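You operate a simulated robot arm through the tools that you are given. There is no shell and no other tool.

You are at the controls of a simulated robot arm. One attempt, no reset.

TASK
Swap the green collar's cap for the blue one, then fit both pipes.
Fine: work at the grey plate; stand the old cap on the black tray; short pipe pushed into the purple collar, bent pipe twisted into the orange one.

The check looks at the end state, three seconds after you hand in, the way a careful person would. Anything else that was tipped, shoved, dropped, spilled or broken makes it a failure. A push-on lid holds only when it is set on centred and level and pressed home; a screw cap is set on level and turned clockwise until tight.

THE ROBOT
A 5-joint arm with a two-finger parallel gripper, fixed in place. Base frame: the origin is at the foot of the arm, x ahead of it, y to its left, z up. Readings come in cm, degrees, newtons and seconds.
It reaches about 113.4 cm from its shoulder. Its first joint turns from -149.0 to 149.0 degrees. Payload 1.57 kg.
The tool frame sits at the grasp point between the pads (the TCP): z along the fingers, y along the line on which they close. The tips reach 3 cm beyond it. Largest opening 11 cm; finger width 2.4, thickness 1.2; the body of the gripper, 4.8 by 11.2 cm, starts 7.8 cm behind the TCP.
Orientation is that of the tool frame in the base frame, as a unit quaternion [x, y, z, w]. With the fingers straight down and closing along the base's y, the tool's x points along the base's -x, its y along +y and its z along -z.

THE INTERFACE
- The arm moves only by the tool move_arm. Its argument "increments" is text: rows parted by semicolons, each of 7 numbers parted by spaces: the shift along the base's x, y, z in units of 20 mm (1.0 is 20 mm), then the turn, a rotation vector about the base's x, y, z in units of 5 degrees (1.0 is 5 degrees), then the closure, from 0 (fully open) to 1 (shut). In form: tx ty tz rx ry rz claw; .... A call has 1 to 20 rows; each row shifts and turns the commanded pose from where the row before left it. A call with a number of a shift or a turn outside -1 to 1 is refused whole. Rows are played at 5 a second. More than 5 cm and 8.6 degrees between two rows, or a gripper value outside its range, and nothing of the call is played. A pose out of reach is approached as far as the arm can. The call stops where the force on the tool passes 90 N (or 10 N more than at its start, if that is more) or the arm is blocked; 0.2 s more then pass. Each finger travels about 7.2 cm/s and halts on what it meets, pressing with about 43 N; the grip force reading is that of the motor and also rises with nothing between the fingers. The clock runs only during rows and for 0.2 s after the last one: add rows that do not move to give the fingers time. The reply holds the time, the measured pose of the TCP, the force on the tool along the base axes, the opening and the grip force, in the units named above and with some noise, with the torque about the TCP (base axes, N m) and any sound that the robot's microphone picked up.
- Cameras (640 x 400 px; columns grow to the right, rows downward): "scene" is fixed at [40.04, 64.97, 142.34]; the picture's right is [-1.00, -0.02, 0.00], its down [-0.02, 1.00, -0.08] and it looks along [0.00, -0.08, -1.00] (base axes); focal length 319 px, centre (320, 200). "wrist" rides on the gripper at [7, 1.6, -14.1] in the tool frame; the picture's right is [-0.23, 0.97, 0.00], its down [-0.86, -0.20, -0.48] and it looks along [-0.47, -0.11, 0.88] (tool axes); focal length 222 px, centre (320, 200). There is no depth. A picture from a camera that has moved, and an enlarged one, comes with that camera's place and axes in the base frame and with its lens.
- get_image(camera): a new picture of that camera. The clock stands still meanwhile.
- raise_lower(by): slides the trunk up (or, below 0, down) by that many cm; the arm rides with it, the base frame stays. It gives what a move gives, with no picture.
- enlarge(camera, box): a new picture of the part [left, top, right, bottom] of that camera's present view, enlarged. The clock stands still meanwhile.
- finish_job(): hands the job in; it is judged then, once.

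Nothing tells you positions but the pictures and the camera data. Unless the task says otherwise, let go and move clear before handing in.

The tools are called after "Request:" by a JSON object that holds its "method" and its "body". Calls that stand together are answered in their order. move_arm: Moves the arm, as the interface text tells. Its arguments: {"type":"object","properties":{"increments":{"type":"string"}},"required":["increments"]} The other tools are called the same way: raise_lower (by) slides the trunk up or down; get_image (camera) takes a picture; enlarge (camera, box) takes an enlarged picture of a part of a camera's view; finish_job () hands the job in.

At the start:

```text
time_s: 0.0
tcp_pos: [17.75, 56.25, 102.34]
tool_rot: [0.0, 1.0, -0.001, -0.001]
contact_force: [0.5, 0.8, -0.1]
ft_torque: [-0.01, 0.02, 0.0]
grip_width: 10.98
gripper_force: 0.2
trunk travel left (down, up): [-75.8, 21.2]
```

scene: 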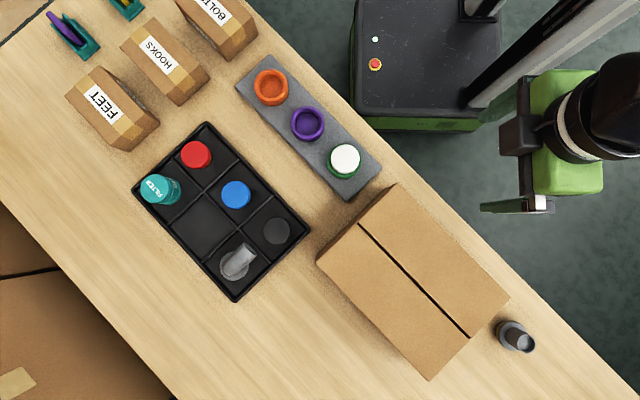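
wrist: 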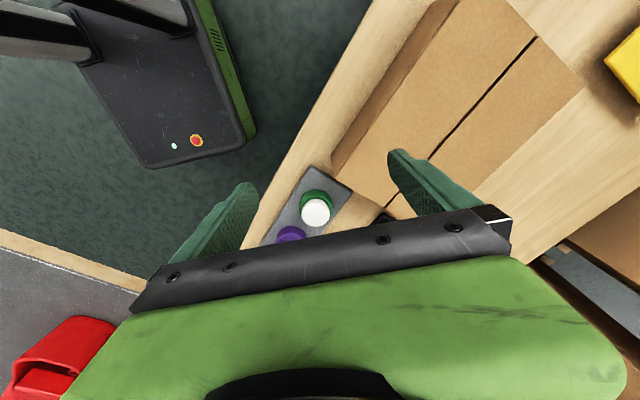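

I see a grey plate with orange, purple and green collars (green with a white cap), a black tray with red, teal, blue and dark items and a grey pipe, and another pipe near the table's edge. I will look closer first.

Request:
{"method": "enlarge", "body": {"camera": "scene", "box": [220, 40, 400, 210]}}

Request:
{"method": "enlarge", "body": {"camera": "scene", "box": [120, 110, 320, 310]}}

Request:
{"method": "enlarge", "body": {"camera": "scene", "box": [460, 290, 580, 370]}}

Request:
{"method": "enlarge", "body": {"camera": "scene", "box": [0, 0, 200, 150]}}

```text
2.35 times, centred on (310, 125) of scene
camera zoom: at [40.04, 64.97, 142.34], right [-1.0, -0.02, 0.0], down [-0.02, 1.0, -0.08], along [0.0, -0.08, -1.0], focal length 750 px, centre (344, 376)
```

zoom: 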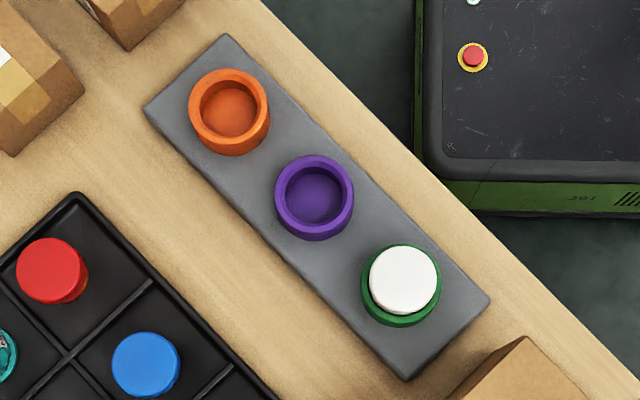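

```text
2.00 times, centred on (220, 210) of scene
camera zoom: at [40.04, 64.97, 142.34], right [-1.0, -0.02, 0.0], down [-0.02, 1.0, -0.08], along [0.0, -0.08, -1.0], focal length 638 px, centre (520, 180)
```

zoom: 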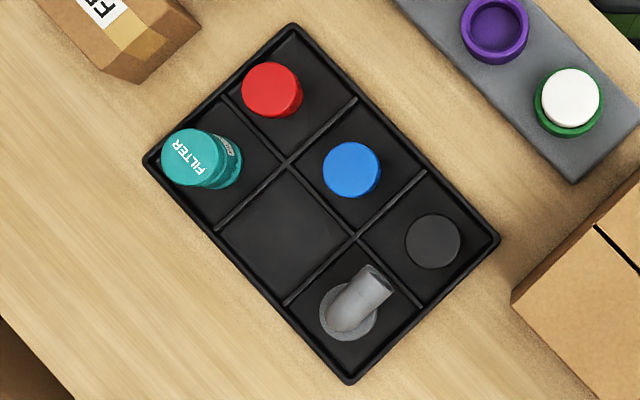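

```text
5.00 times, centred on (520, 330) of scene
camera zoom: at [40.04, 64.97, 142.34], right [-1.0, -0.02, 0.0], down [-0.02, 1.0, -0.08], along [0.0, -0.08, -1.0], focal length 1594 px, centre (-680, -450)
```

zoom: 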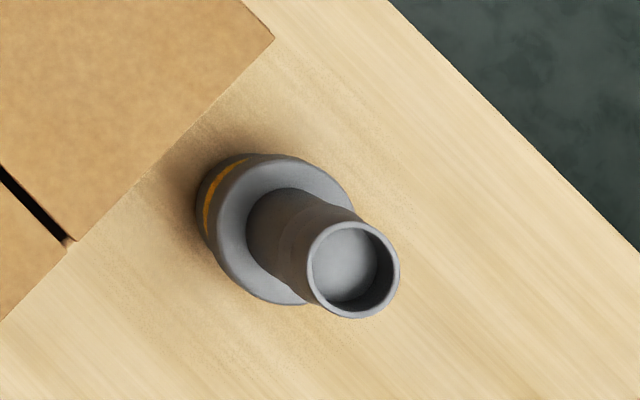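

```text
2.67 times, centred on (100, 75) of scene
camera zoom: at [40.04, 64.97, 142.34], right [-1.0, -0.02, 0.0], down [-0.02, 1.0, -0.08], along [0.0, -0.08, -1.0], focal length 850 px, centre (907, 533)
```

zoom: 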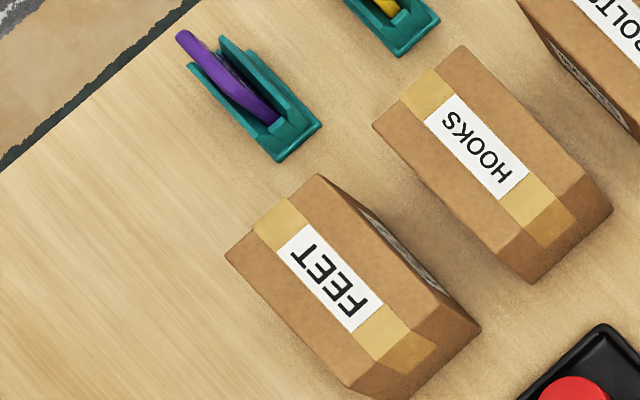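

The white cap's top is around (35, 51, 76) by triangulation. I'll move the gripper above the plate, staying high, to get close views.

Request:
{"method": "move_arm", "body": {"increments": "0.9 -0.375 -0.3 0 0 0 0;0.9 -0.375 -0.3 0 0 0 0;0.9 -0.375 -0.3 0 0 0 0;0.9 -0.375 -0.3 0 0 0 0;0.9 -0.375 -0.3 0 0 0 0;0.9 -0.375 -0.3 0 0 0 0;0.7 -0.375 -0.3 0 0 0 0;0 0 0 0 0 0 0"}}

Request:
{"method": "get_image", "body": {"camera": "wrist"}}

Request:
{"method": "get_image", "body": {"camera": "scene"}}

```text
time_s: 1.8
tcp_pos: [29.9, 50.97, 102.4]
tool_rot: [0.0, 1.0, 0.0, 0.0]
contact_force: [0.0, 0.1, 0.1]
ft_torque: [-0.01, -0.02, 0.03]
grip_width: 11.0
gripper_force: 0.0
out of reach, approached as far as the arm can: row 1, 2, 3, 4, 5, 6, 7
trunk travel left (down, up): [-75.8, 21.2]
```

```text
taken
camera wrist: at [22.96, 52.58, 116.65], right [0.23, 0.97, 0.0], down [0.86, -0.2, 0.48], along [0.47, -0.11, -0.88], focal length 222 px, centre (320, 200)
```

wrist: 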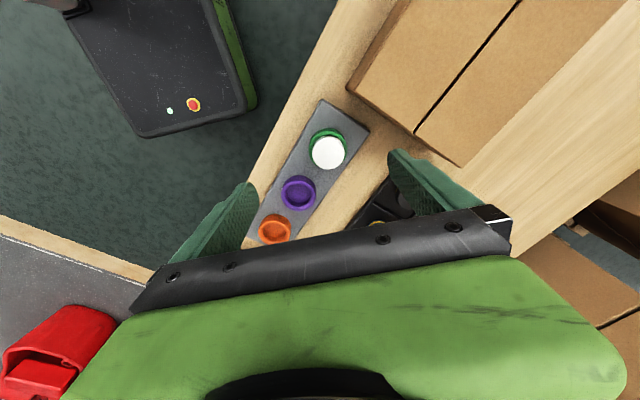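

```text
taken
```

scene: 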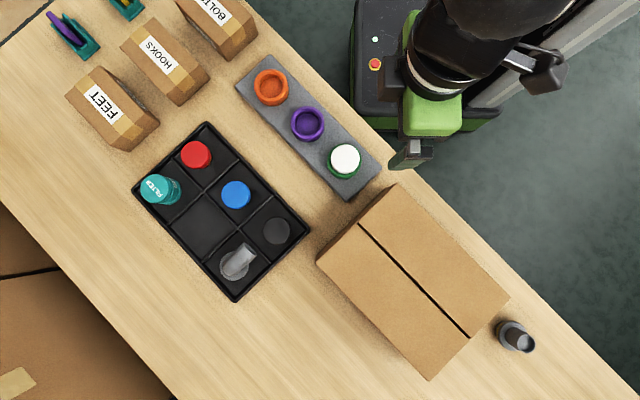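

The arm cannot go lower from this trunk height, so I'll lower the trunk a bit, then look again.

Request:
{"method": "raise_lower", "body": {"by": -12}}

Request:
{"method": "get_image", "body": {"camera": "wrist"}}

Request:
{"method": "get_image", "body": {"camera": "scene"}}

```text
time_s: 3.3
tcp_pos: [29.9, 50.84, 90.31]
tool_rot: [0.0, 1.0, 0.0, 0.0]
contact_force: [-1.1, -0.5, 0.8]
ft_torque: [0.0, 0.0, -0.02]
grip_width: 10.99
gripper_force: 0.0
trunk travel left (down, up): [-63.8, 33.2]
```

```text
taken
camera wrist: at [22.96, 52.58, 104.65], right [0.23, 0.97, 0.0], down [0.86, -0.2, 0.48], along [0.47, -0.11, -0.88], focal length 222 px, centre (320, 200)
```

wrist: 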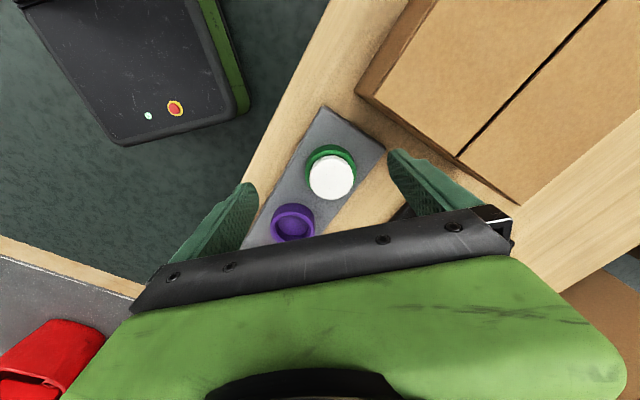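

```text
taken
```

scene: 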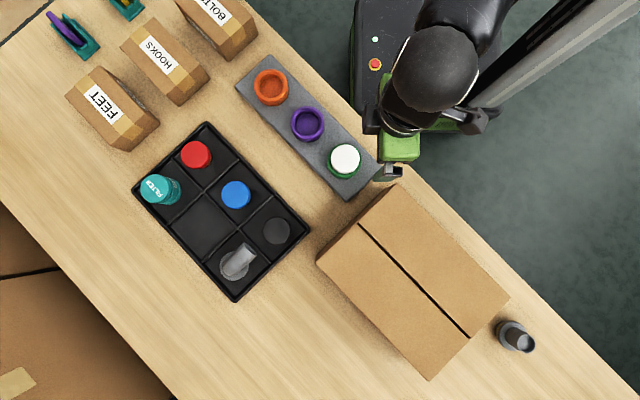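

I'll zoom on the green collar and its cap to learn what kind of fit it is.

Request:
{"method": "enlarge", "body": {"camera": "wrist", "box": [240, 90, 400, 250]}}

Request:
{"method": "enlarge", "body": {"camera": "scene", "box": [315, 130, 385, 190]}}

Request:
{"method": "enlarge", "body": {"camera": "scene", "box": [200, 170, 310, 290]}}

```text
2.50 times, centred on (320, 170) of wrist
camera zoom: at [22.96, 52.58, 104.65], right [0.23, 0.97, 0.0], down [0.86, -0.2, 0.48], along [0.47, -0.11, -0.88], focal length 555 px, centre (320, 275)
```

zoom: 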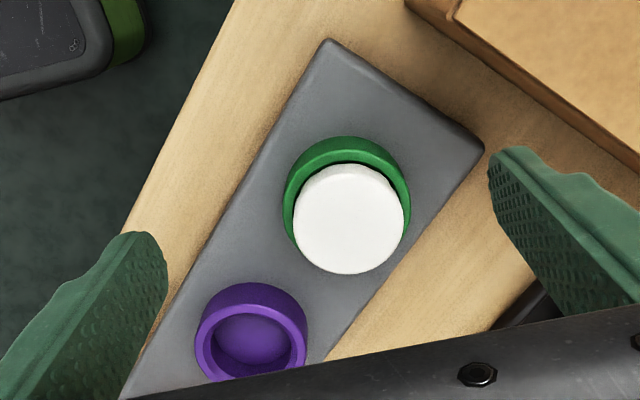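

```text
6.67 times, centred on (350, 160) of scene
camera zoom: at [40.04, 64.97, 142.34], right [-1.0, -0.02, 0.0], down [-0.02, 1.0, -0.08], along [0.0, -0.08, -1.0], focal length 2125 px, centre (120, 467)
```

zoom: 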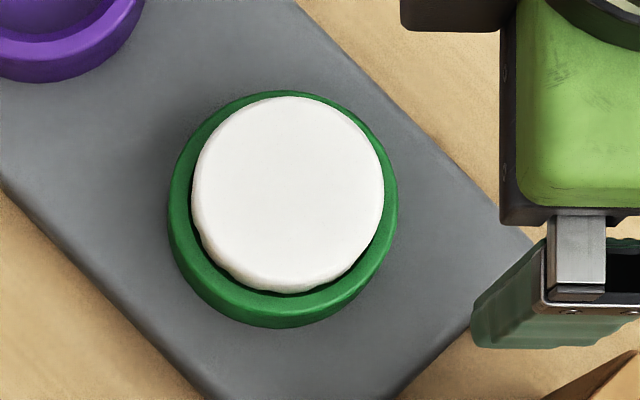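

```text
3.33 times, centred on (255, 230) of scene
camera zoom: at [40.04, 64.97, 142.34], right [-1.0, -0.02, 0.0], down [-0.02, 1.0, -0.08], along [0.0, -0.08, -1.0], focal length 1063 px, centre (537, 100)
```

zoom: 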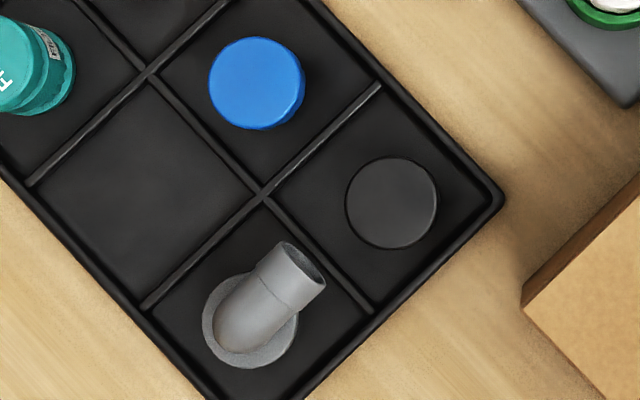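

The white cap has a ribbed edge, which suggests a screw cap. I'll spin and tilt the tool to get a side view of the plate from the robot's side.

Request:
{"method": "move_arm", "body": {"increments": "-0.3 -0.5 0 0 0 1 0;-0.3 -0.5 0 0 0 1 0;-0.3 -0.5 0 0 0 1 0;-0.3 -0.5 0 0 0 1 0;-0.3 -0.5 0 0 0 1 0;-0.3 -0.5 0 0 0 1 0;-0.3 -0.5 0 0 0 1 0;-0.3 -0.5 0 0 0 1 0;-0.3 -0.5 0 0 0 1 0;-0.3 -0.5 0 0 0 1 0;0 0 0 0 0 1 0;0 0 0 0 0 1 0;0 0 0 0.862 -0.506 0 0;0 0 0 0.862 -0.506 0 0;0 0 0 0.862 -0.506 0 0;0 0 0 0.862 -0.506 0 0;0 0 0 0.862 -0.506 0 0;0 0 0 0.862 -0.506 0 0;0 0 0 0.862 -0.506 0 0;0 0 0 0.862 -0.506 0 0"}}

Request:
{"method": "get_image", "body": {"camera": "wrist"}}

```text
time_s: 7.5
tcp_pos: [33.25, 61.36, 96.04]
tool_rot: [-0.47, 0.814, 0.169, 0.297]
contact_force: [-0.4, -0.1, -1.0]
ft_torque: [0.01, 0.0, -0.03]
grip_width: 11.01
gripper_force: 0.1
out of reach, approached as far as the arm can: row 4, 5, 6, 7, 8, 9, 10, 13, 14, 15, 16, 17, 18, 19, 20
trunk travel left (down, up): [-63.8, 33.2]
```

```text
taken
camera wrist: at [24.53, 49.85, 102.42], right [-0.76, 0.64, 0.14], down [0.34, 0.2, 0.92], along [0.56, 0.74, -0.37], focal length 222 px, centre (320, 200)
```

wrist: 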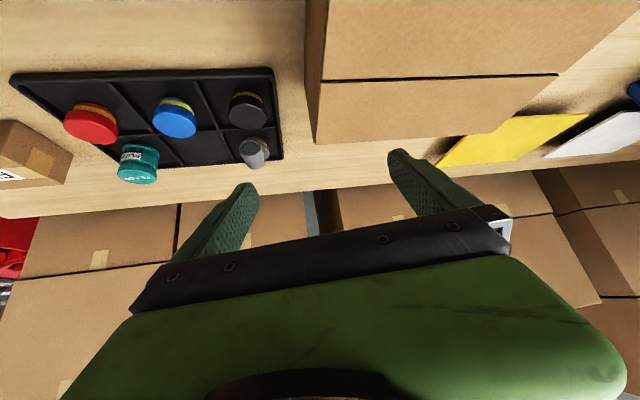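

This is an upside-down side view of the tray. I'll zoom in on it.

Request:
{"method": "enlarge", "body": {"camera": "wrist", "box": [40, 70, 200, 190]}}

Request:
{"method": "enlarge", "body": {"camera": "wrist", "box": [140, 70, 300, 190]}}

```text
3.33 times, centred on (120, 130) of wrist
camera zoom: at [24.53, 49.85, 102.42], right [-0.76, 0.64, 0.14], down [0.34, 0.2, 0.92], along [0.56, 0.74, -0.37], focal length 740 px, centre (987, 433)
```

zoom: 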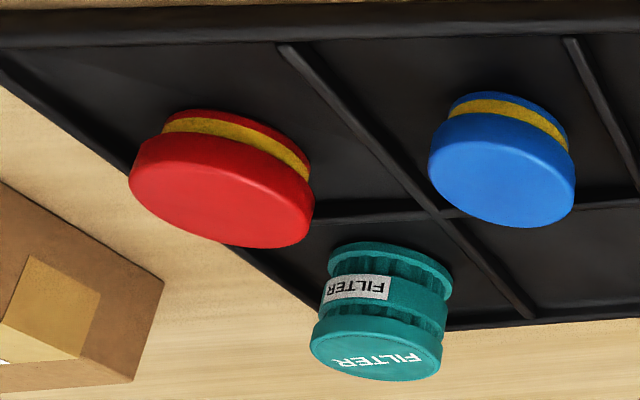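

```text
3.33 times, centred on (220, 130) of wrist
camera zoom: at [24.53, 49.85, 102.42], right [-0.76, 0.64, 0.14], down [0.34, 0.2, 0.92], along [0.56, 0.74, -0.37], focal length 740 px, centre (653, 433)
```

zoom: 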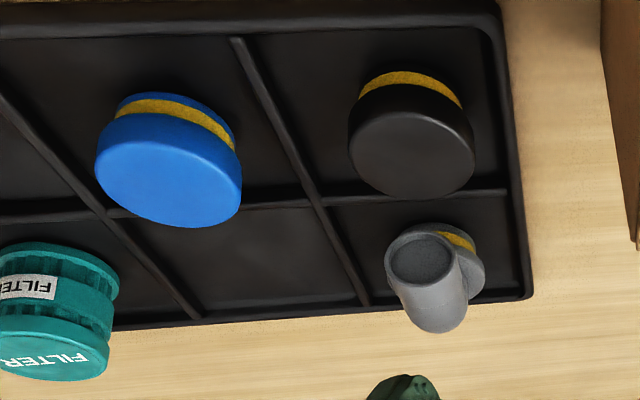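

The blue cap is a smooth push-in plug with a yellow seal band. I need a side view of the white cap, so I'll back away inward and up, then lower the trunk.

Request:
{"method": "move_arm", "body": {"increments": "-0.5 -0.86 0.8 0 0 0 0;-0.5 -0.86 0.8 0 0 0 0;-0.5 -0.86 0.8 0 0 0 0;-0.5 -0.86 0.8 0 0 0 0;-0.5 -0.86 0.8 0 0 0 0;-0.5 -0.86 0.8 0 0 0 0;-0.5 -0.86 0.8 0 0 0 0"}}

Request:
{"method": "get_image", "body": {"camera": "wrist"}}

```text
time_s: 9.1
tcp_pos: [33.14, 61.47, 95.96]
tool_rot: [-0.47, 0.814, 0.168, 0.298]
contact_force: [-1.7, -0.4, -0.5]
ft_torque: [0.0, 0.02, -0.04]
grip_width: 11.02
gripper_force: 0.0
out of reach, approached as far as the arm can: row 1, 2, 3, 4, 5, 6, 7
trunk travel left (down, up): [-63.8, 33.2]
```

```text
taken
camera wrist: at [24.42, 49.9, 102.42], right [-0.76, 0.64, 0.14], down [0.34, 0.2, 0.92], along [0.56, 0.74, -0.37], focal length 222 px, centre (320, 200)
```

wrist: 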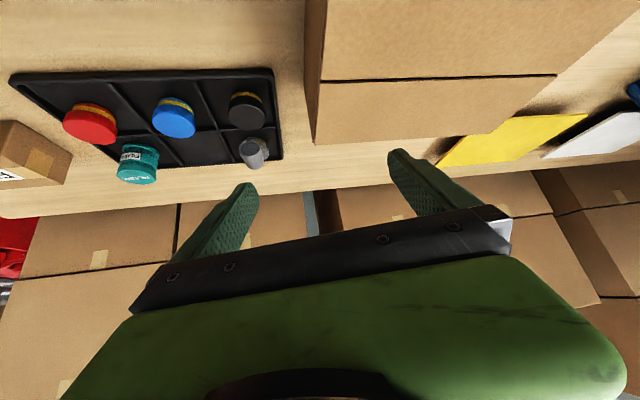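

The arm stays at its inner limit, so the commanded pose is out of reach; I'll command it back outward and upward.

Request:
{"method": "move_arm", "body": {"increments": "0.5 0.86 0.5 0 0 0 0;0.5 0.86 0.5 0 0 0 0;0.5 0.86 0.5 0 0 0 0;0.5 0.86 0.5 0 0 0 0;0.5 0.86 0.5 0 0 0 0;0.5 0.86 0 0 0 0 0;0.5 0.86 0 0 0 0 0;0 0 0 0 0 0 0"}}

```text
time_s: 10.9
tcp_pos: [40.11, 73.56, 96.11]
tool_rot: [-0.47, 0.814, 0.169, 0.297]
contact_force: [0.3, 0.2, -0.9]
ft_torque: [-0.01, 0.0, 0.03]
grip_width: 10.99
gripper_force: 0.1
out of reach, approached as far as the arm can: row 1, 2, 3, 4, 5
trunk travel left (down, up): [-63.8, 33.2]
```

Outward works; up is limited while tilted. I'll undo the tilt and try rising, before lowering the trunk further.

Request:
{"method": "move_arm", "body": {"increments": "0 0 0 -0.862 0.506 0 0;0 0 0 -0.862 0.506 0 0;0 0 0 -0.862 0.506 0 0;0 0 0 -0.862 0.506 0 0;0 0 0 -0.862 0.506 0 0;0 0 0 -0.862 0.506 0 0;0 0 0 -0.862 0.506 0 0;0 0 0 -0.862 0.506 0 0;0 0 1 0 0 0 0;0 0 1 0 0 0 0;0 0 1 0 0 0 0;0 0 1 0 0 0 0;0 0 1 0 0 0 0;0 0 0 0 0 0 0"}}

Request:
{"method": "get_image", "body": {"camera": "wrist"}}

Request:
{"method": "get_image", "body": {"camera": "scene"}}

```text
time_s: 13.9
tcp_pos: [40.06, 73.46, 90.36]
tool_rot: [-0.501, 0.866, 0.0, 0.0]
contact_force: [-0.2, 0.8, -0.1]
ft_torque: [0.01, 0.02, -0.03]
grip_width: 10.97
gripper_force: 0.1
out of reach, approached as far as the arm can: row 1, 2, 3, 4, 5, 6, 8, 9, 10, 11, 12, 13
trunk travel left (down, up): [-63.8, 33.2]
```

```text
taken
camera wrist: at [35.14, 68.4, 104.65], right [-0.73, 0.68, 0.0], down [0.6, 0.64, 0.48], along [0.33, 0.35, -0.88], focal length 222 px, centre (320, 200)
```

wrist: 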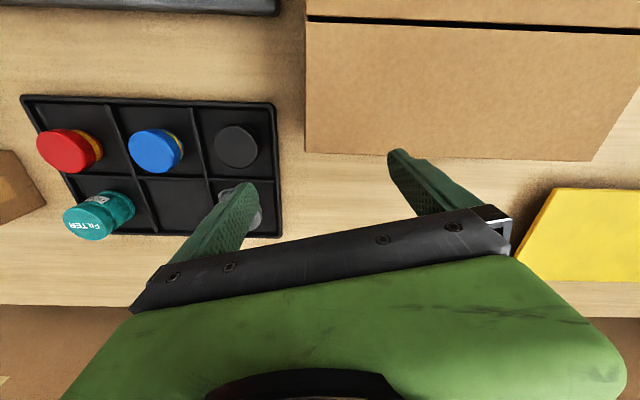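

```text
taken
```

scene: 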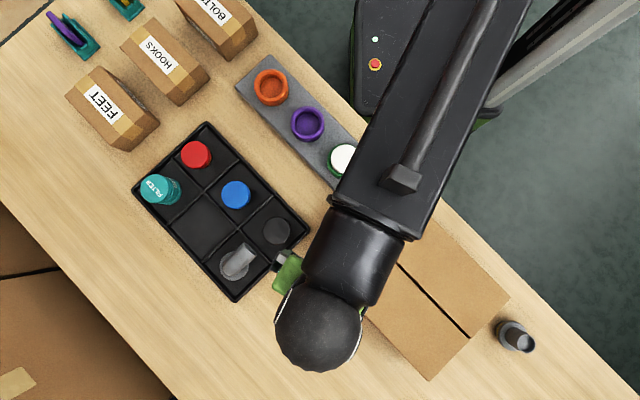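

The arm behaves like a horizontal telescoping arm: height comes only from the trunk. I'll swing to the floor side of the table edge and look at the white cap from the side.

Request:
{"method": "move_arm", "body": {"increments": "-1 -0.553 0 0 0 0.5 0;-1 -0.553 0 0 0 0.5 0;-1 -0.553 0 0 0 0.5 0;-1 -0.553 0 0 0 0.5 0;-1 -0.553 0 0 0 0.5 0;-1 -0.553 0 0 0 0.5 0;-1 -0.553 0 0 0 0.5 0;-1 -0.553 0 0 0 0.5 0;-1 -0.553 0 0 0 0.5 0;-1 -0.553 0 0 0 0.5 0;-1 -0.553 0 0 0 0.5 0;-1 -0.553 0 0 0 0.5 0;-1 -0.553 0 0 0 0 0;-1 -0.553 0 0 0 0 0;0 0 0 0 0 0 0"}}

Request:
{"method": "get_image", "body": {"camera": "wrist"}}

```text
time_s: 17.1
tcp_pos: [11.93, 58.13, 90.53]
tool_rot: [-0.707, 0.707, 0.0, 0.0]
contact_force: [0.7, 0.2, 0.0]
ft_torque: [0.01, 0.03, 0.02]
grip_width: 11.0
gripper_force: 0.1
trunk travel left (down, up): [-63.8, 33.2]
```

```text
taken
camera wrist: at [10.25, 51.13, 104.65], right [-0.97, 0.23, 0.0], down [0.2, 0.86, 0.48], along [0.11, 0.47, -0.88], focal length 222 px, centre (320, 200)
```

wrist: 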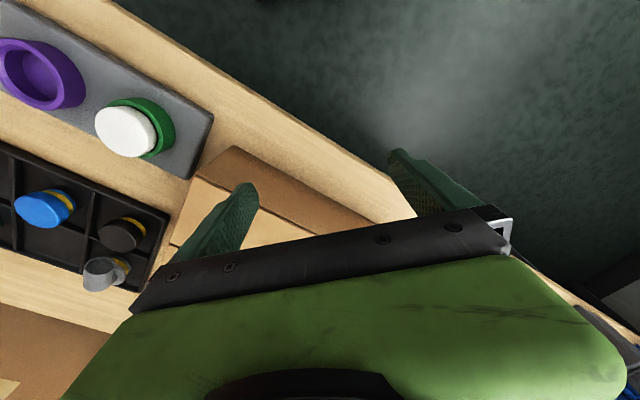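

Request:
{"method": "enlarge", "body": {"camera": "wrist", "box": [70, 80, 200, 180]}}

Request:
{"method": "enlarge", "body": {"camera": "wrist", "box": [0, 160, 160, 300]}}

Request:
{"method": "enlarge", "body": {"camera": "wrist", "box": [0, 20, 110, 120]}}

```text
4.00 times, centred on (135, 130) of wrist
camera zoom: at [10.25, 51.13, 104.65], right [-0.97, 0.23, 0.0], down [0.2, 0.86, 0.48], along [0.11, 0.47, -0.88], focal length 888 px, centre (1060, 480)
```

zoom: 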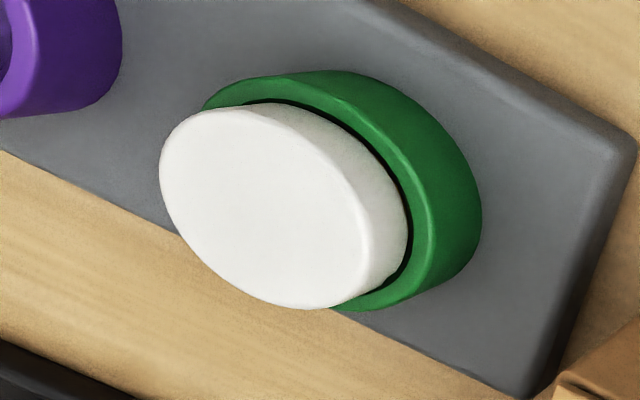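

```text
2.86 times, centred on (80, 230) of wrist
camera zoom: at [10.25, 51.13, 104.65], right [-0.97, 0.23, 0.0], down [0.2, 0.86, 0.48], along [0.11, 0.47, -0.88], focal length 635 px, centre (1006, 114)
```

zoom: 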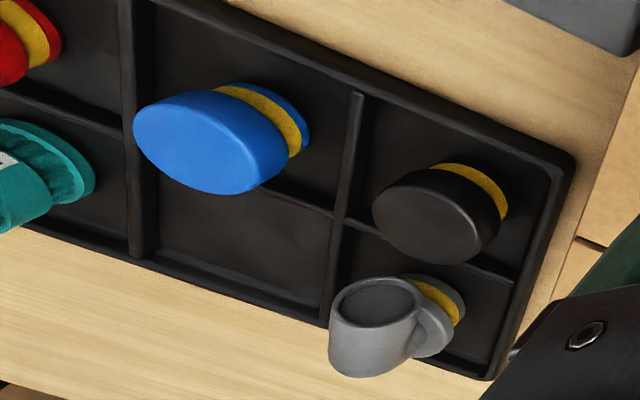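

```text
4.00 times, centred on (55, 70) of wrist
camera zoom: at [10.25, 51.13, 104.65], right [-0.97, 0.23, 0.0], down [0.2, 0.86, 0.48], along [0.11, 0.47, -0.88], focal length 888 px, centre (1380, 720)
```

zoom: 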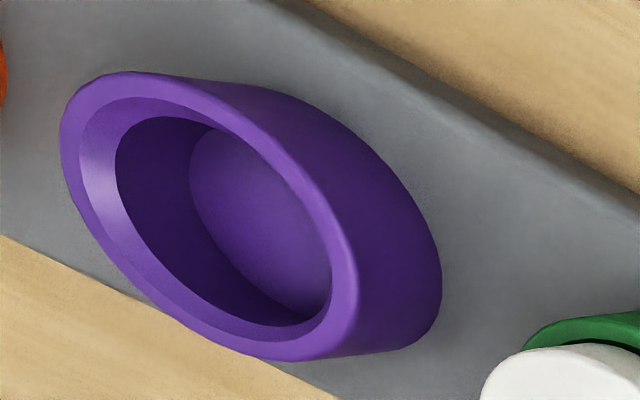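

The white cap stands proud of the collar, a smooth disk; its top is around z 74 at (35.8, 51.4). I'll move above it with the fingers set to close across the plate.

Request:
{"method": "move_arm", "body": {"increments": "0.99 -0.278 0 0 0 0.75 0;0.99 -0.278 0 0 0 0.75 0;0.99 -0.278 0 0 0 0.75 0;0.99 -0.278 0 0 0 0.75 0;0.99 -0.278 0 0 0 0.75 0;0.99 -0.278 0 0 0 0.75 0;0.99 -0.278 0 0 0 0.75 0;0.99 -0.278 0 0 0 0.75 0;0.99 -0.278 0 0 0 0.75 0;0.99 -0.278 0 0 0 0.75 0;0.99 -0.278 0 0 0 0.75 0;0.99 -0.278 0 0 0 0.75 0;0 0 0 0 0 0 0"}}

Request:
{"method": "raise_lower", "body": {"by": -7}}

Request:
{"method": "get_image", "body": {"camera": "wrist"}}

```text
time_s: 19.9
tcp_pos: [35.64, 51.17, 90.45]
tool_rot: [0.924, -0.382, 0.0, 0.001]
contact_force: [0.0, 0.2, 0.1]
ft_torque: [0.02, 0.0, 0.02]
grip_width: 11.01
gripper_force: 0.0
trunk travel left (down, up): [-63.8, 33.2]
```

```text
time_s: 21.0
tcp_pos: [35.53, 51.17, 83.48]
tool_rot: [0.924, -0.383, 0.0, 0.001]
contact_force: [0.1, 0.4, -1.0]
ft_torque: [-0.04, 0.02, -0.01]
grip_width: 11.01
gripper_force: 0.0
trunk travel left (down, up): [-56.8, 40.2]
```

```text
taken
camera wrist: at [39.38, 45.19, 97.65], right [-0.85, -0.53, 0.0], down [-0.46, 0.75, 0.48], along [-0.25, 0.41, -0.88], focal length 222 px, centre (320, 200)
```

wrist: 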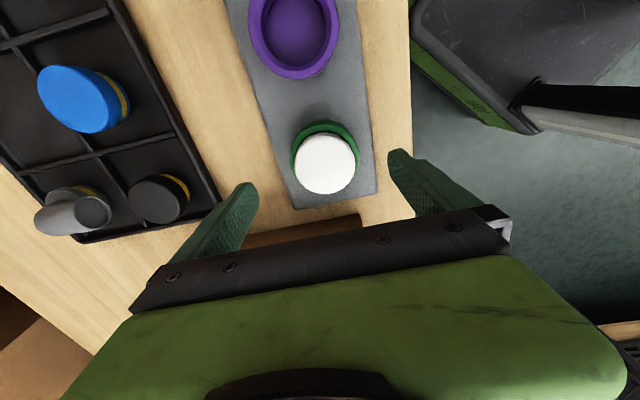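

Request:
{"method": "enlarge", "body": {"camera": "wrist", "box": [240, 90, 400, 220]}}

Request:
{"method": "enlarge", "body": {"camera": "wrist", "box": [20, 50, 220, 250]}}

Request:
{"method": "enlarge", "body": {"camera": "wrist", "box": [220, 0, 360, 100]}}

```text
3.08 times, centred on (320, 155) of wrist
camera zoom: at [39.38, 45.19, 97.65], right [-0.85, -0.53, 0.0], down [-0.46, 0.75, 0.48], along [-0.25, 0.41, -0.88], focal length 684 px, centre (320, 338)
```

zoom: 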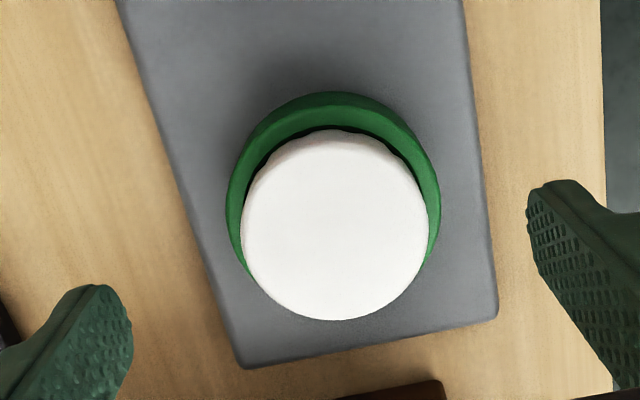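

```text
2.00 times, centred on (120, 150) of wrist
camera zoom: at [39.38, 45.19, 97.65], right [-0.85, -0.53, 0.0], down [-0.46, 0.75, 0.48], along [-0.25, 0.41, -0.88], focal length 444 px, centre (720, 300)
```

zoom: 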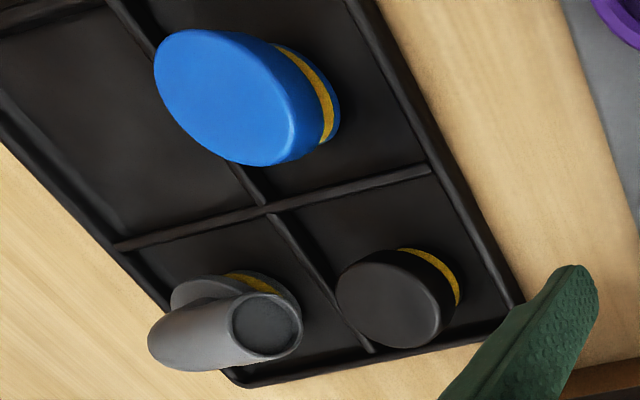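

```text
4.00 times, centred on (290, 50) of wrist
camera zoom: at [39.38, 45.19, 97.65], right [-0.85, -0.53, 0.0], down [-0.46, 0.75, 0.48], along [-0.25, 0.41, -0.88], focal length 888 px, centre (440, 800)
```

zoom: 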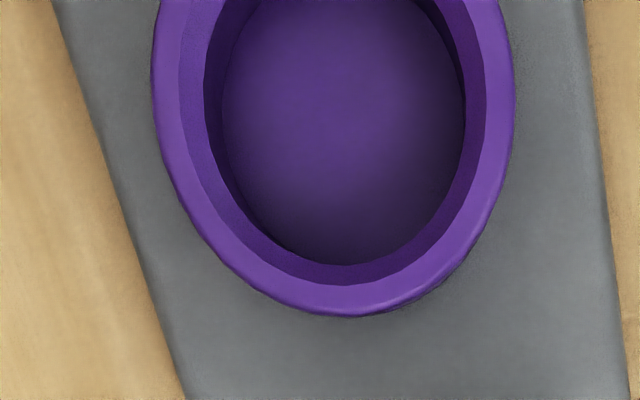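

Refined estimate: cap top about z 77 at (35.0, 51.35), rim about z 75.2, cap diameter 6 cm. I'll center over it, lower part way, and check.

Request:
{"method": "move_arm", "body": {"increments": "-0.28 0.04 0 0 0 0 0;0 0 0 0 0 0 0"}}

Request:
{"method": "raise_lower", "body": {"by": -3.2}}

Request:
{"method": "enlarge", "body": {"camera": "wrist", "box": [200, 90, 440, 240]}}

Request:
{"method": "enlarge", "body": {"camera": "scene", "box": [290, 110, 400, 200]}}

```text
time_s: 21.6
tcp_pos: [35.09, 51.22, 83.44]
tool_rot: [0.924, -0.383, 0.0, 0.0]
contact_force: [-0.6, -0.4, -0.1]
ft_torque: [0.0, -0.01, -0.01]
grip_width: 11.0
gripper_force: 0.2
trunk travel left (down, up): [-56.8, 40.2]
```

```text
time_s: 22.4
tcp_pos: [34.96, 51.18, 80.33]
tool_rot: [0.924, -0.382, 0.001, 0.0]
contact_force: [0.5, -0.2, 0.2]
ft_torque: [0.0, 0.0, -0.03]
grip_width: 11.0
gripper_force: 0.1
trunk travel left (down, up): [-53.6, 43.4]
```

```text
2.67 times, centred on (320, 165) of wrist
camera zoom: at [38.81, 45.3, 94.45], right [-0.85, -0.53, 0.0], down [-0.46, 0.75, 0.48], along [-0.25, 0.41, -0.88], focal length 592 px, centre (320, 293)
```

zoom: 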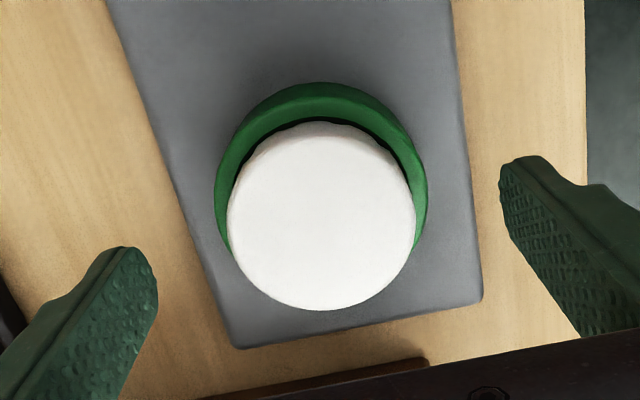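

```text
4.44 times, centred on (345, 155) of scene
camera zoom: at [40.04, 64.97, 142.34], right [-1.0, -0.02, 0.0], down [-0.02, 1.0, -0.08], along [0.0, -0.08, -1.0], focal length 1417 px, centre (209, 400)
```

zoom: 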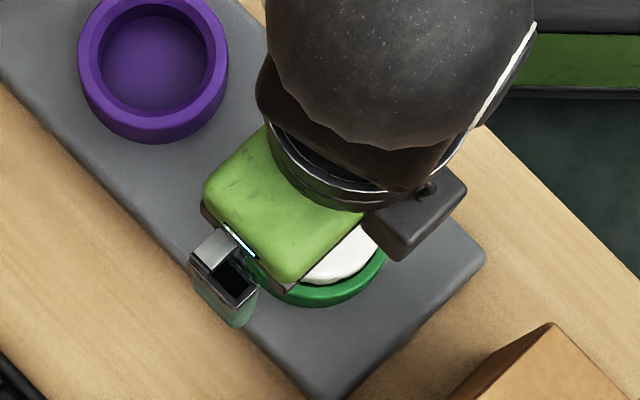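

The cap is centred between the fingers. Lower to TCP z 78.5 and close on it.

Request:
{"method": "raise_lower", "body": {"by": -1.8}}

Request:
{"method": "move_arm", "body": {"increments": "0 0 0 0 0 0 1;0 0 0 0 0 0 1;0 0 0 0 0 0 1;0 0 0 0 0 0 1;0 0 0 0 0 0 1"}}

Request:
{"method": "get_image", "body": {"camera": "wrist"}}

```text
time_s: 23.0
tcp_pos: [34.99, 51.23, 78.38]
tool_rot: [0.924, -0.382, 0.0, 0.0]
contact_force: [-0.3, -0.4, 0.8]
ft_torque: [0.02, 0.03, 0.02]
grip_width: 11.03
gripper_force: 0.1
trunk travel left (down, up): [-51.8, 45.2]
```

```text
time_s: 24.2
tcp_pos: [35.13, 51.34, 78.47]
tool_rot: [0.924, -0.383, 0.0, 0.0]
contact_force: [-3.0, -2.8, -0.1]
ft_torque: [-0.18, 0.2, 0.0]
grip_width: 5.75
gripper_force: 42.7
trunk travel left (down, up): [-51.8, 45.2]
```

```text
taken
camera wrist: at [38.8, 45.29, 92.66], right [-0.85, -0.53, 0.0], down [-0.46, 0.75, 0.48], along [-0.25, 0.41, -0.88], focal length 222 px, centre (320, 200)
```

wrist: 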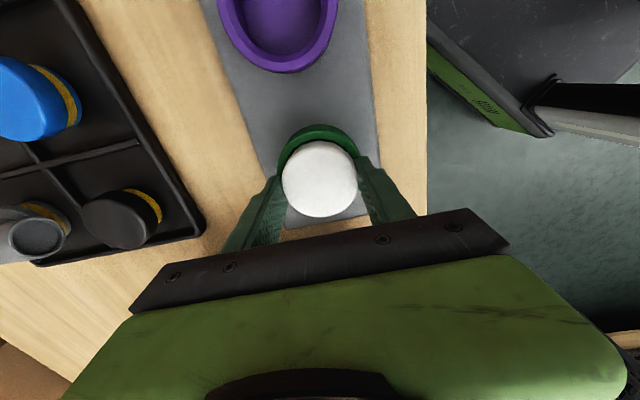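

Gripped at 5.75 cm. I'll test with a small pull up.

Request:
{"method": "raise_lower", "body": {"by": 0.2}}

Request:
{"method": "enlarge", "body": {"camera": "wrist", "box": [240, 100, 400, 240]}}

```text
time_s: 24.7
tcp_pos: [35.05, 51.33, 78.59]
tool_rot: [0.924, -0.382, 0.0, 0.0]
contact_force: [0.7, 0.5, -0.9]
ft_torque: [-0.01, -0.03, 0.01]
grip_width: 5.72
gripper_force: 43.3
trunk travel left (down, up): [-52.0, 45.0]
```

```text
2.86 times, centred on (320, 170) of wrist
camera zoom: at [38.82, 45.31, 92.85], right [-0.85, -0.53, 0.0], down [-0.46, 0.75, 0.48], along [-0.25, 0.41, -0.88], focal length 635 px, centre (320, 286)
```

zoom: 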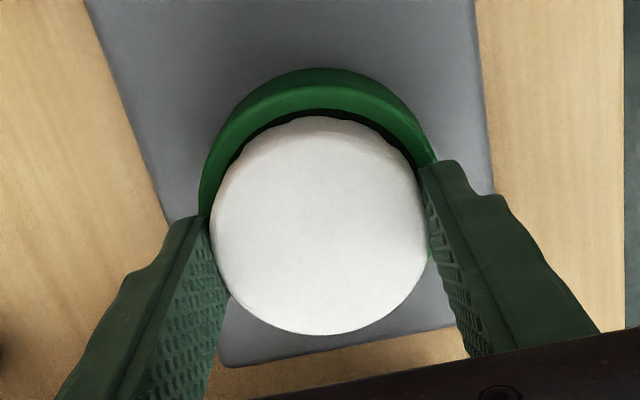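

Request:
{"method": "raise_lower", "body": {"by": 0.3}}

Request:
{"method": "enlarge", "body": {"camera": "wrist", "box": [240, 100, 400, 240]}}

```text
time_s: 25.2
tcp_pos: [34.93, 51.24, 78.99]
tool_rot: [0.924, -0.383, 0.0, 0.0]
contact_force: [-0.5, 0.6, -0.9]
ft_torque: [0.0, 0.02, -0.04]
grip_width: 5.74
gripper_force: 43.1
trunk travel left (down, up): [-52.3, 44.7]
```

```text
2.86 times, centred on (320, 170) of wrist
camera zoom: at [38.81, 45.31, 93.15], right [-0.85, -0.53, 0.0], down [-0.46, 0.75, 0.48], along [-0.25, 0.41, -0.88], focal length 635 px, centre (320, 286)
```

zoom: 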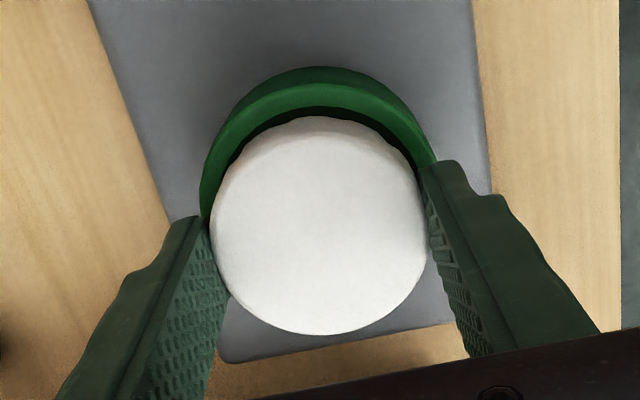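

The cap rises freely with the gripper. I'll continue to lift.

Request:
{"method": "raise_lower", "body": {"by": 1.5}}

Request:
{"method": "enlarge", "body": {"camera": "wrist", "box": [240, 100, 400, 240]}}

```text
time_s: 25.9
tcp_pos: [35.02, 51.27, 80.41]
tool_rot: [0.924, -0.383, 0.0, 0.0]
contact_force: [0.0, 1.0, -0.2]
ft_torque: [0.03, 0.01, 0.01]
grip_width: 5.72
gripper_force: 43.2
trunk travel left (down, up): [-53.8, 43.2]
```

```text
2.86 times, centred on (320, 170) of wrist
camera zoom: at [38.81, 45.31, 94.65], right [-0.85, -0.53, 0.0], down [-0.46, 0.75, 0.48], along [-0.25, 0.41, -0.88], focal length 635 px, centre (320, 286)
```

zoom: 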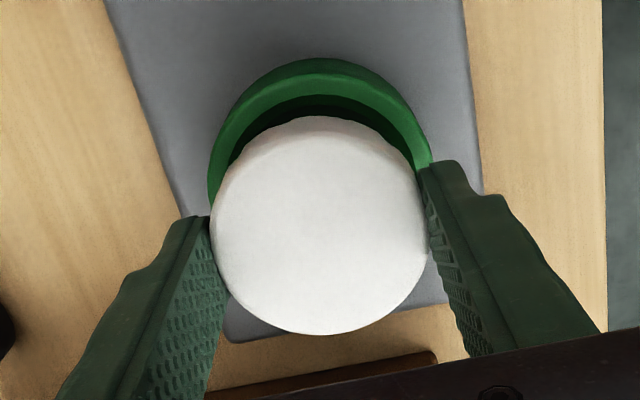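

It came off. I'll raise well clear and carry it over the empty tray compartment.

Request:
{"method": "raise_lower", "body": {"by": 9.6}}

Request:
{"method": "move_arm", "body": {"increments": "0.98 0.44 0 0 0 0 1;0.98 0.44 0 0 0 0 1;0.98 0.44 0 0 0 0 1;0.98 0.44 0 0 0 0 1;0.98 0.44 0 0 0 0 1;0.98 0.44 0 0 0 0 1;0.98 0.44 0 0 0 0 1;0.98 0.44 0 0 0 0 1;0.98 0.44 0 0 0 0 1;0.98 0.44 0 0 0 0 1;0.98 0.44 0 0 0 0 1;0.98 0.44 0 0 0 0 1;0.98 0.44 0 0 0 0 1;0.98 0.44 0 0 0 0 1;0.98 0.44 0 0 0 0 1;0.98 0.44 0 0 0 0 1;0 0 0 0 0 0 1"}}

Request:
{"method": "get_image", "body": {"camera": "wrist"}}

Request:
{"method": "get_image", "body": {"camera": "scene"}}

```text
time_s: 27.2
tcp_pos: [35.01, 51.27, 89.96]
tool_rot: [0.924, -0.383, 0.0, 0.0]
contact_force: [-0.2, -0.2, 0.2]
ft_torque: [0.0, 0.0, -0.01]
grip_width: 5.74
gripper_force: 42.7
trunk travel left (down, up): [-63.4, 33.6]
```

```text
time_s: 30.8
tcp_pos: [66.27, 65.38, 90.08]
tool_rot: [0.924, -0.382, 0.0, 0.0]
contact_force: [-0.1, 0.1, -0.1]
ft_torque: [0.0, -0.01, 0.05]
grip_width: 5.74
gripper_force: 43.6
trunk travel left (down, up): [-63.4, 33.6]
```

```text
taken
camera wrist: at [70.06, 59.33, 104.25], right [-0.85, -0.53, 0.0], down [-0.46, 0.75, 0.48], along [-0.25, 0.41, -0.88], focal length 222 px, centre (320, 200)
```

wrist: 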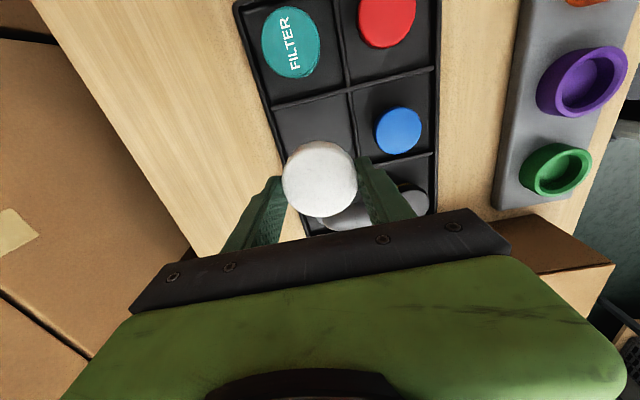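

```text
taken
```

scene: 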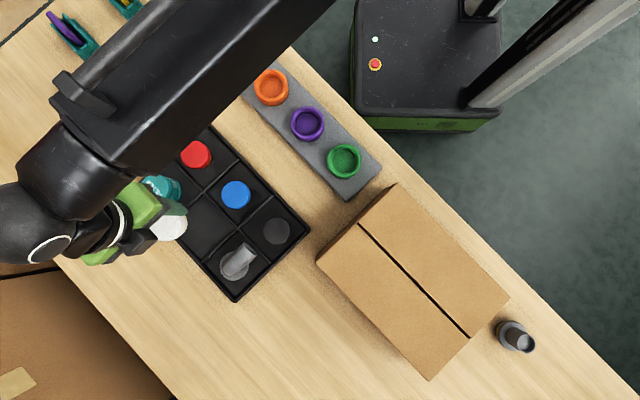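

Request:
{"method": "enlarge", "body": {"camera": "wrist", "box": [230, 60, 450, 240]}}

Request:
{"method": "enlarge", "body": {"camera": "wrist", "box": [360, 90, 440, 170]}}

Request:
{"method": "enlarge", "body": {"camera": "scene", "box": [130, 120, 310, 300]}}

```text
2.22 times, centred on (340, 150) of wrist
camera zoom: at [70.06, 59.33, 104.25], right [-0.85, -0.53, 0.0], down [-0.46, 0.75, 0.48], along [-0.25, 0.41, -0.88], focal length 494 px, centre (276, 311)
```

zoom: 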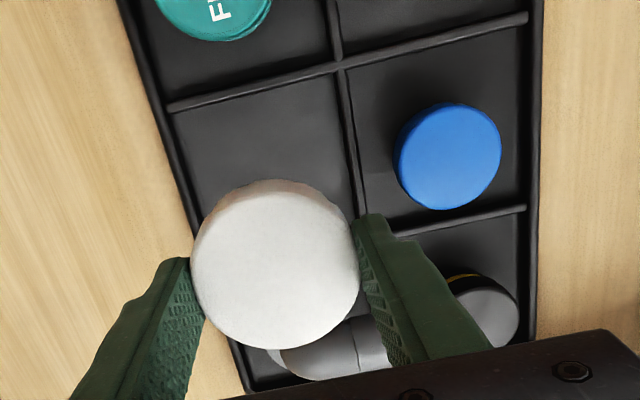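

```text
5.00 times, centred on (400, 130) of wrist
camera zoom: at [70.06, 59.33, 104.25], right [-0.85, -0.53, 0.0], down [-0.46, 0.75, 0.48], along [-0.25, 0.41, -0.88], focal length 1111 px, centre (-80, 550)
```

zoom: 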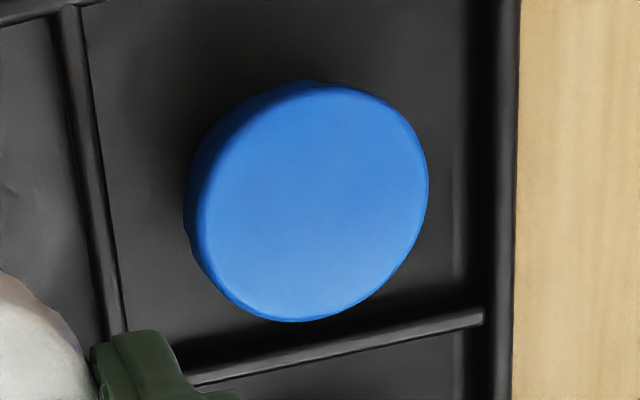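

```text
2.22 times, centred on (220, 210) of scene
camera zoom: at [40.04, 64.97, 142.34], right [-1.0, -0.02, 0.0], down [-0.02, 1.0, -0.08], along [0.0, -0.08, -1.0], focal length 708 px, centre (542, 178)
```

zoom: 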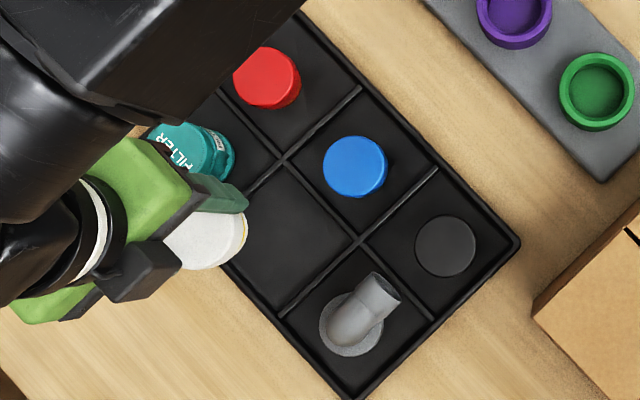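

The white cap also has a plug with a yellow band. Empty slot center is about (66.0, 65.9); I'll align and descend in steps.

Request:
{"method": "move_arm", "body": {"increments": "-0.15 0.25 0 0 0 0 1;0 0 0 0 0 0 1"}}

Request:
{"method": "raise_lower", "body": {"by": -10}}

Request:
{"method": "enlarge", "body": {"camera": "wrist", "box": [180, 40, 460, 240]}}

Request:
{"method": "enlarge", "body": {"camera": "scene", "box": [130, 120, 310, 300]}}

```text
time_s: 31.4
tcp_pos: [65.92, 65.89, 90.06]
tool_rot: [0.924, -0.383, 0.001, -0.002]
contact_force: [-0.3, -0.6, -0.4]
ft_torque: [-0.02, -0.01, -0.02]
grip_width: 5.72
gripper_force: 43.1
trunk travel left (down, up): [-63.4, 33.6]
```

```text
time_s: 32.7
tcp_pos: [65.89, 65.87, 79.92]
tool_rot: [0.924, -0.382, 0.001, -0.002]
contact_force: [-0.6, -0.3, -0.1]
ft_torque: [-0.03, 0.02, -0.02]
grip_width: 5.74
gripper_force: 43.4
trunk travel left (down, up): [-53.4, 43.6]
```

```text
2.00 times, centred on (320, 140) of wrist
camera zoom: at [69.7, 59.75, 94.25], right [-0.85, -0.53, 0.0], down [-0.46, 0.74, 0.48], along [-0.25, 0.41, -0.88], focal length 444 px, centre (320, 320)
```

zoom: 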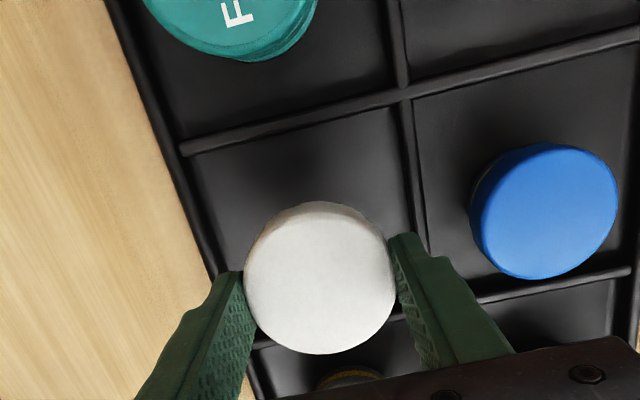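

```text
2.22 times, centred on (220, 210) of scene
camera zoom: at [40.04, 64.97, 142.34], right [-1.0, -0.02, 0.0], down [-0.02, 1.0, -0.08], along [0.0, -0.08, -1.0], focal length 708 px, centre (542, 178)
```

zoom: 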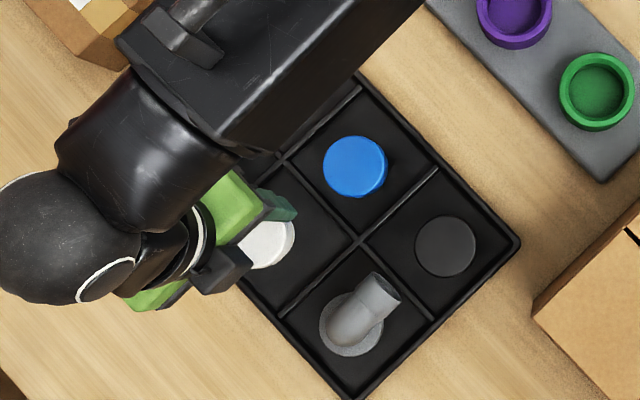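

Request:
{"method": "raise_lower", "body": {"by": -3}}

Request:
{"method": "raise_lower", "body": {"by": -0.5}}

Request:
{"method": "enlarge", "body": {"camera": "wrist", "box": [180, 40, 460, 240]}}

```text
time_s: 33.5
tcp_pos: [65.88, 65.77, 76.91]
tool_rot: [0.924, -0.383, 0.001, -0.002]
contact_force: [1.2, -0.3, 0.3]
ft_torque: [0.0, -0.03, -0.03]
grip_width: 5.73
gripper_force: 43.2
trunk travel left (down, up): [-50.4, 46.6]
```

```text
time_s: 34.0
tcp_pos: [65.86, 65.8, 76.55]
tool_rot: [0.924, -0.383, 0.001, -0.001]
contact_force: [-0.3, 0.2, -0.1]
ft_torque: [-0.05, 0.01, 0.01]
grip_width: 5.72
gripper_force: 42.8
trunk travel left (down, up): [-49.9, 47.1]
```

```text
2.00 times, centred on (320, 140) of wrist
camera zoom: at [69.7, 59.75, 90.74], right [-0.85, -0.53, 0.0], down [-0.46, 0.74, 0.48], along [-0.25, 0.41, -0.88], focal length 444 px, centre (320, 320)
```

zoom: 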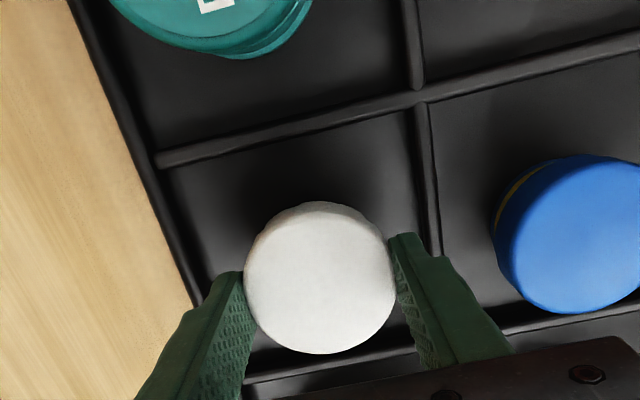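

Still free. I'll keep stepping down gently until I feel the tray floor.

Request:
{"method": "raise_lower", "body": {"by": -0.4}}

Request:
{"method": "raise_lower", "body": {"by": -0.3}}

```text
time_s: 34.5
tcp_pos: [65.91, 65.85, 76.17]
tool_rot: [0.924, -0.382, 0.0, -0.001]
contact_force: [0.1, -0.1, -0.3]
ft_torque: [0.02, 0.0, -0.05]
grip_width: 5.73
gripper_force: 42.3
trunk travel left (down, up): [-49.5, 47.5]
```

```text
time_s: 35.0
tcp_pos: [65.91, 65.73, 75.92]
tool_rot: [0.924, -0.383, 0.001, -0.002]
contact_force: [5.4, 6.1, 18.7]
ft_torque: [0.05, -0.18, 0.04]
grip_width: 5.73
gripper_force: 42.9
trunk travel left (down, up): [-49.2, 47.8]
```

Contact with the floor (about 19 N). Release by opening moderately, then rise.

Request:
{"method": "move_arm", "body": {"increments": "0 0 0 0 0 0 0.36;0 0 0 0 0 0 0.36;0 0 0 0 0 0 0.36"}}

Request:
{"method": "raise_lower", "body": {"by": 4}}

Request:
{"method": "get_image", "body": {"camera": "wrist"}}

```text
time_s: 35.8
tcp_pos: [65.88, 65.8, 75.72]
tool_rot: [0.924, -0.382, 0.001, -0.002]
contact_force: [0.1, 0.0, 0.1]
ft_torque: [0.02, 0.02, -0.03]
grip_width: 7.03
gripper_force: 0.1
trunk travel left (down, up): [-49.2, 47.8]
```

```text
time_s: 36.7
tcp_pos: [65.98, 65.78, 79.75]
tool_rot: [0.924, -0.383, 0.0, -0.001]
contact_force: [1.1, -0.4, 0.2]
ft_torque: [-0.01, 0.0, 0.0]
grip_width: 7.04
gripper_force: 0.0
trunk travel left (down, up): [-53.2, 43.8]
```

```text
taken
camera wrist: at [69.7, 59.76, 94.04], right [-0.85, -0.53, 0.0], down [-0.46, 0.74, 0.48], along [-0.25, 0.41, -0.88], focal length 222 px, centre (320, 200)
```

wrist: 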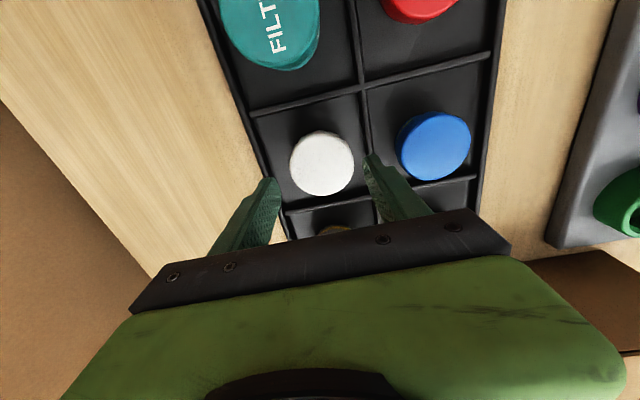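

White cap stands upright in the tray. Now measure the blue cap relative to it.

Request:
{"method": "enlarge", "body": {"camera": "wrist", "box": [270, 90, 490, 220]}}

```text
2.91 times, centred on (380, 155) of wrist
camera zoom: at [69.7, 59.76, 94.04], right [-0.85, -0.53, 0.0], down [-0.46, 0.74, 0.48], along [-0.25, 0.41, -0.88], focal length 646 px, centre (146, 331)
```

zoom: 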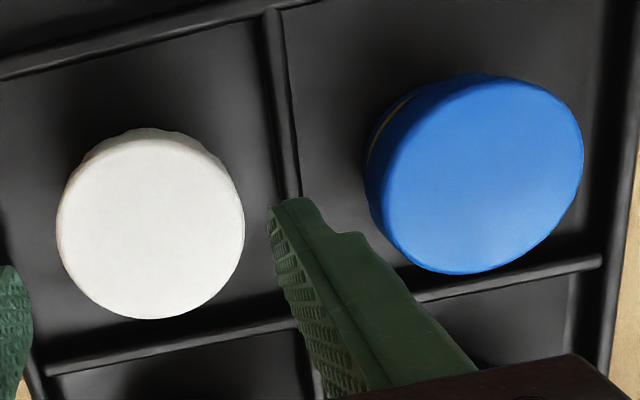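

Blue cap is at about (58.1, 58.7), top z 74.35. Moving above it.

Request:
{"method": "raise_lower", "body": {"by": 2}}

Request:
{"method": "move_arm", "body": {"increments": "-0.98 -0.89 0 0 0 0 0.3;-0.98 -0.89 0 0 0 0 0.3;-0.98 -0.89 0 0 0 0 0.3;-0.98 -0.89 0 0 0 0 0.3;0 0 0 0 0 0 0.3"}}

Request:
{"method": "enlarge", "body": {"camera": "wrist", "box": [200, 80, 440, 230]}}

```text
time_s: 37.3
tcp_pos: [65.96, 65.9, 81.83]
tool_rot: [0.924, -0.383, -0.001, -0.002]
contact_force: [-0.1, -0.3, -0.2]
ft_torque: [-0.01, -0.02, 0.02]
grip_width: 7.02
gripper_force: 0.1
trunk travel left (down, up): [-55.2, 41.8]
```

```text
time_s: 38.5
tcp_pos: [58.24, 58.9, 81.94]
tool_rot: [0.924, -0.382, 0.001, -0.002]
contact_force: [-0.3, -0.4, 1.1]
ft_torque: [-0.04, -0.02, 0.01]
grip_width: 7.68
gripper_force: 0.0
trunk travel left (down, up): [-55.2, 41.8]
```

```text
2.67 times, centred on (320, 155) of wrist
camera zoom: at [61.98, 52.84, 96.05], right [-0.85, -0.53, 0.0], down [-0.46, 0.74, 0.48], along [-0.25, 0.41, -0.88], focal length 592 px, centre (320, 320)
```

zoom: 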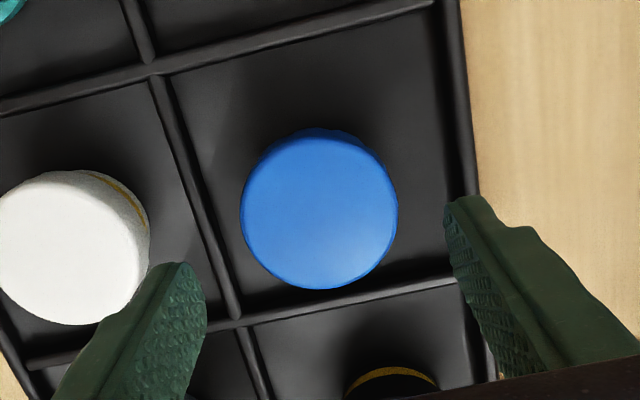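

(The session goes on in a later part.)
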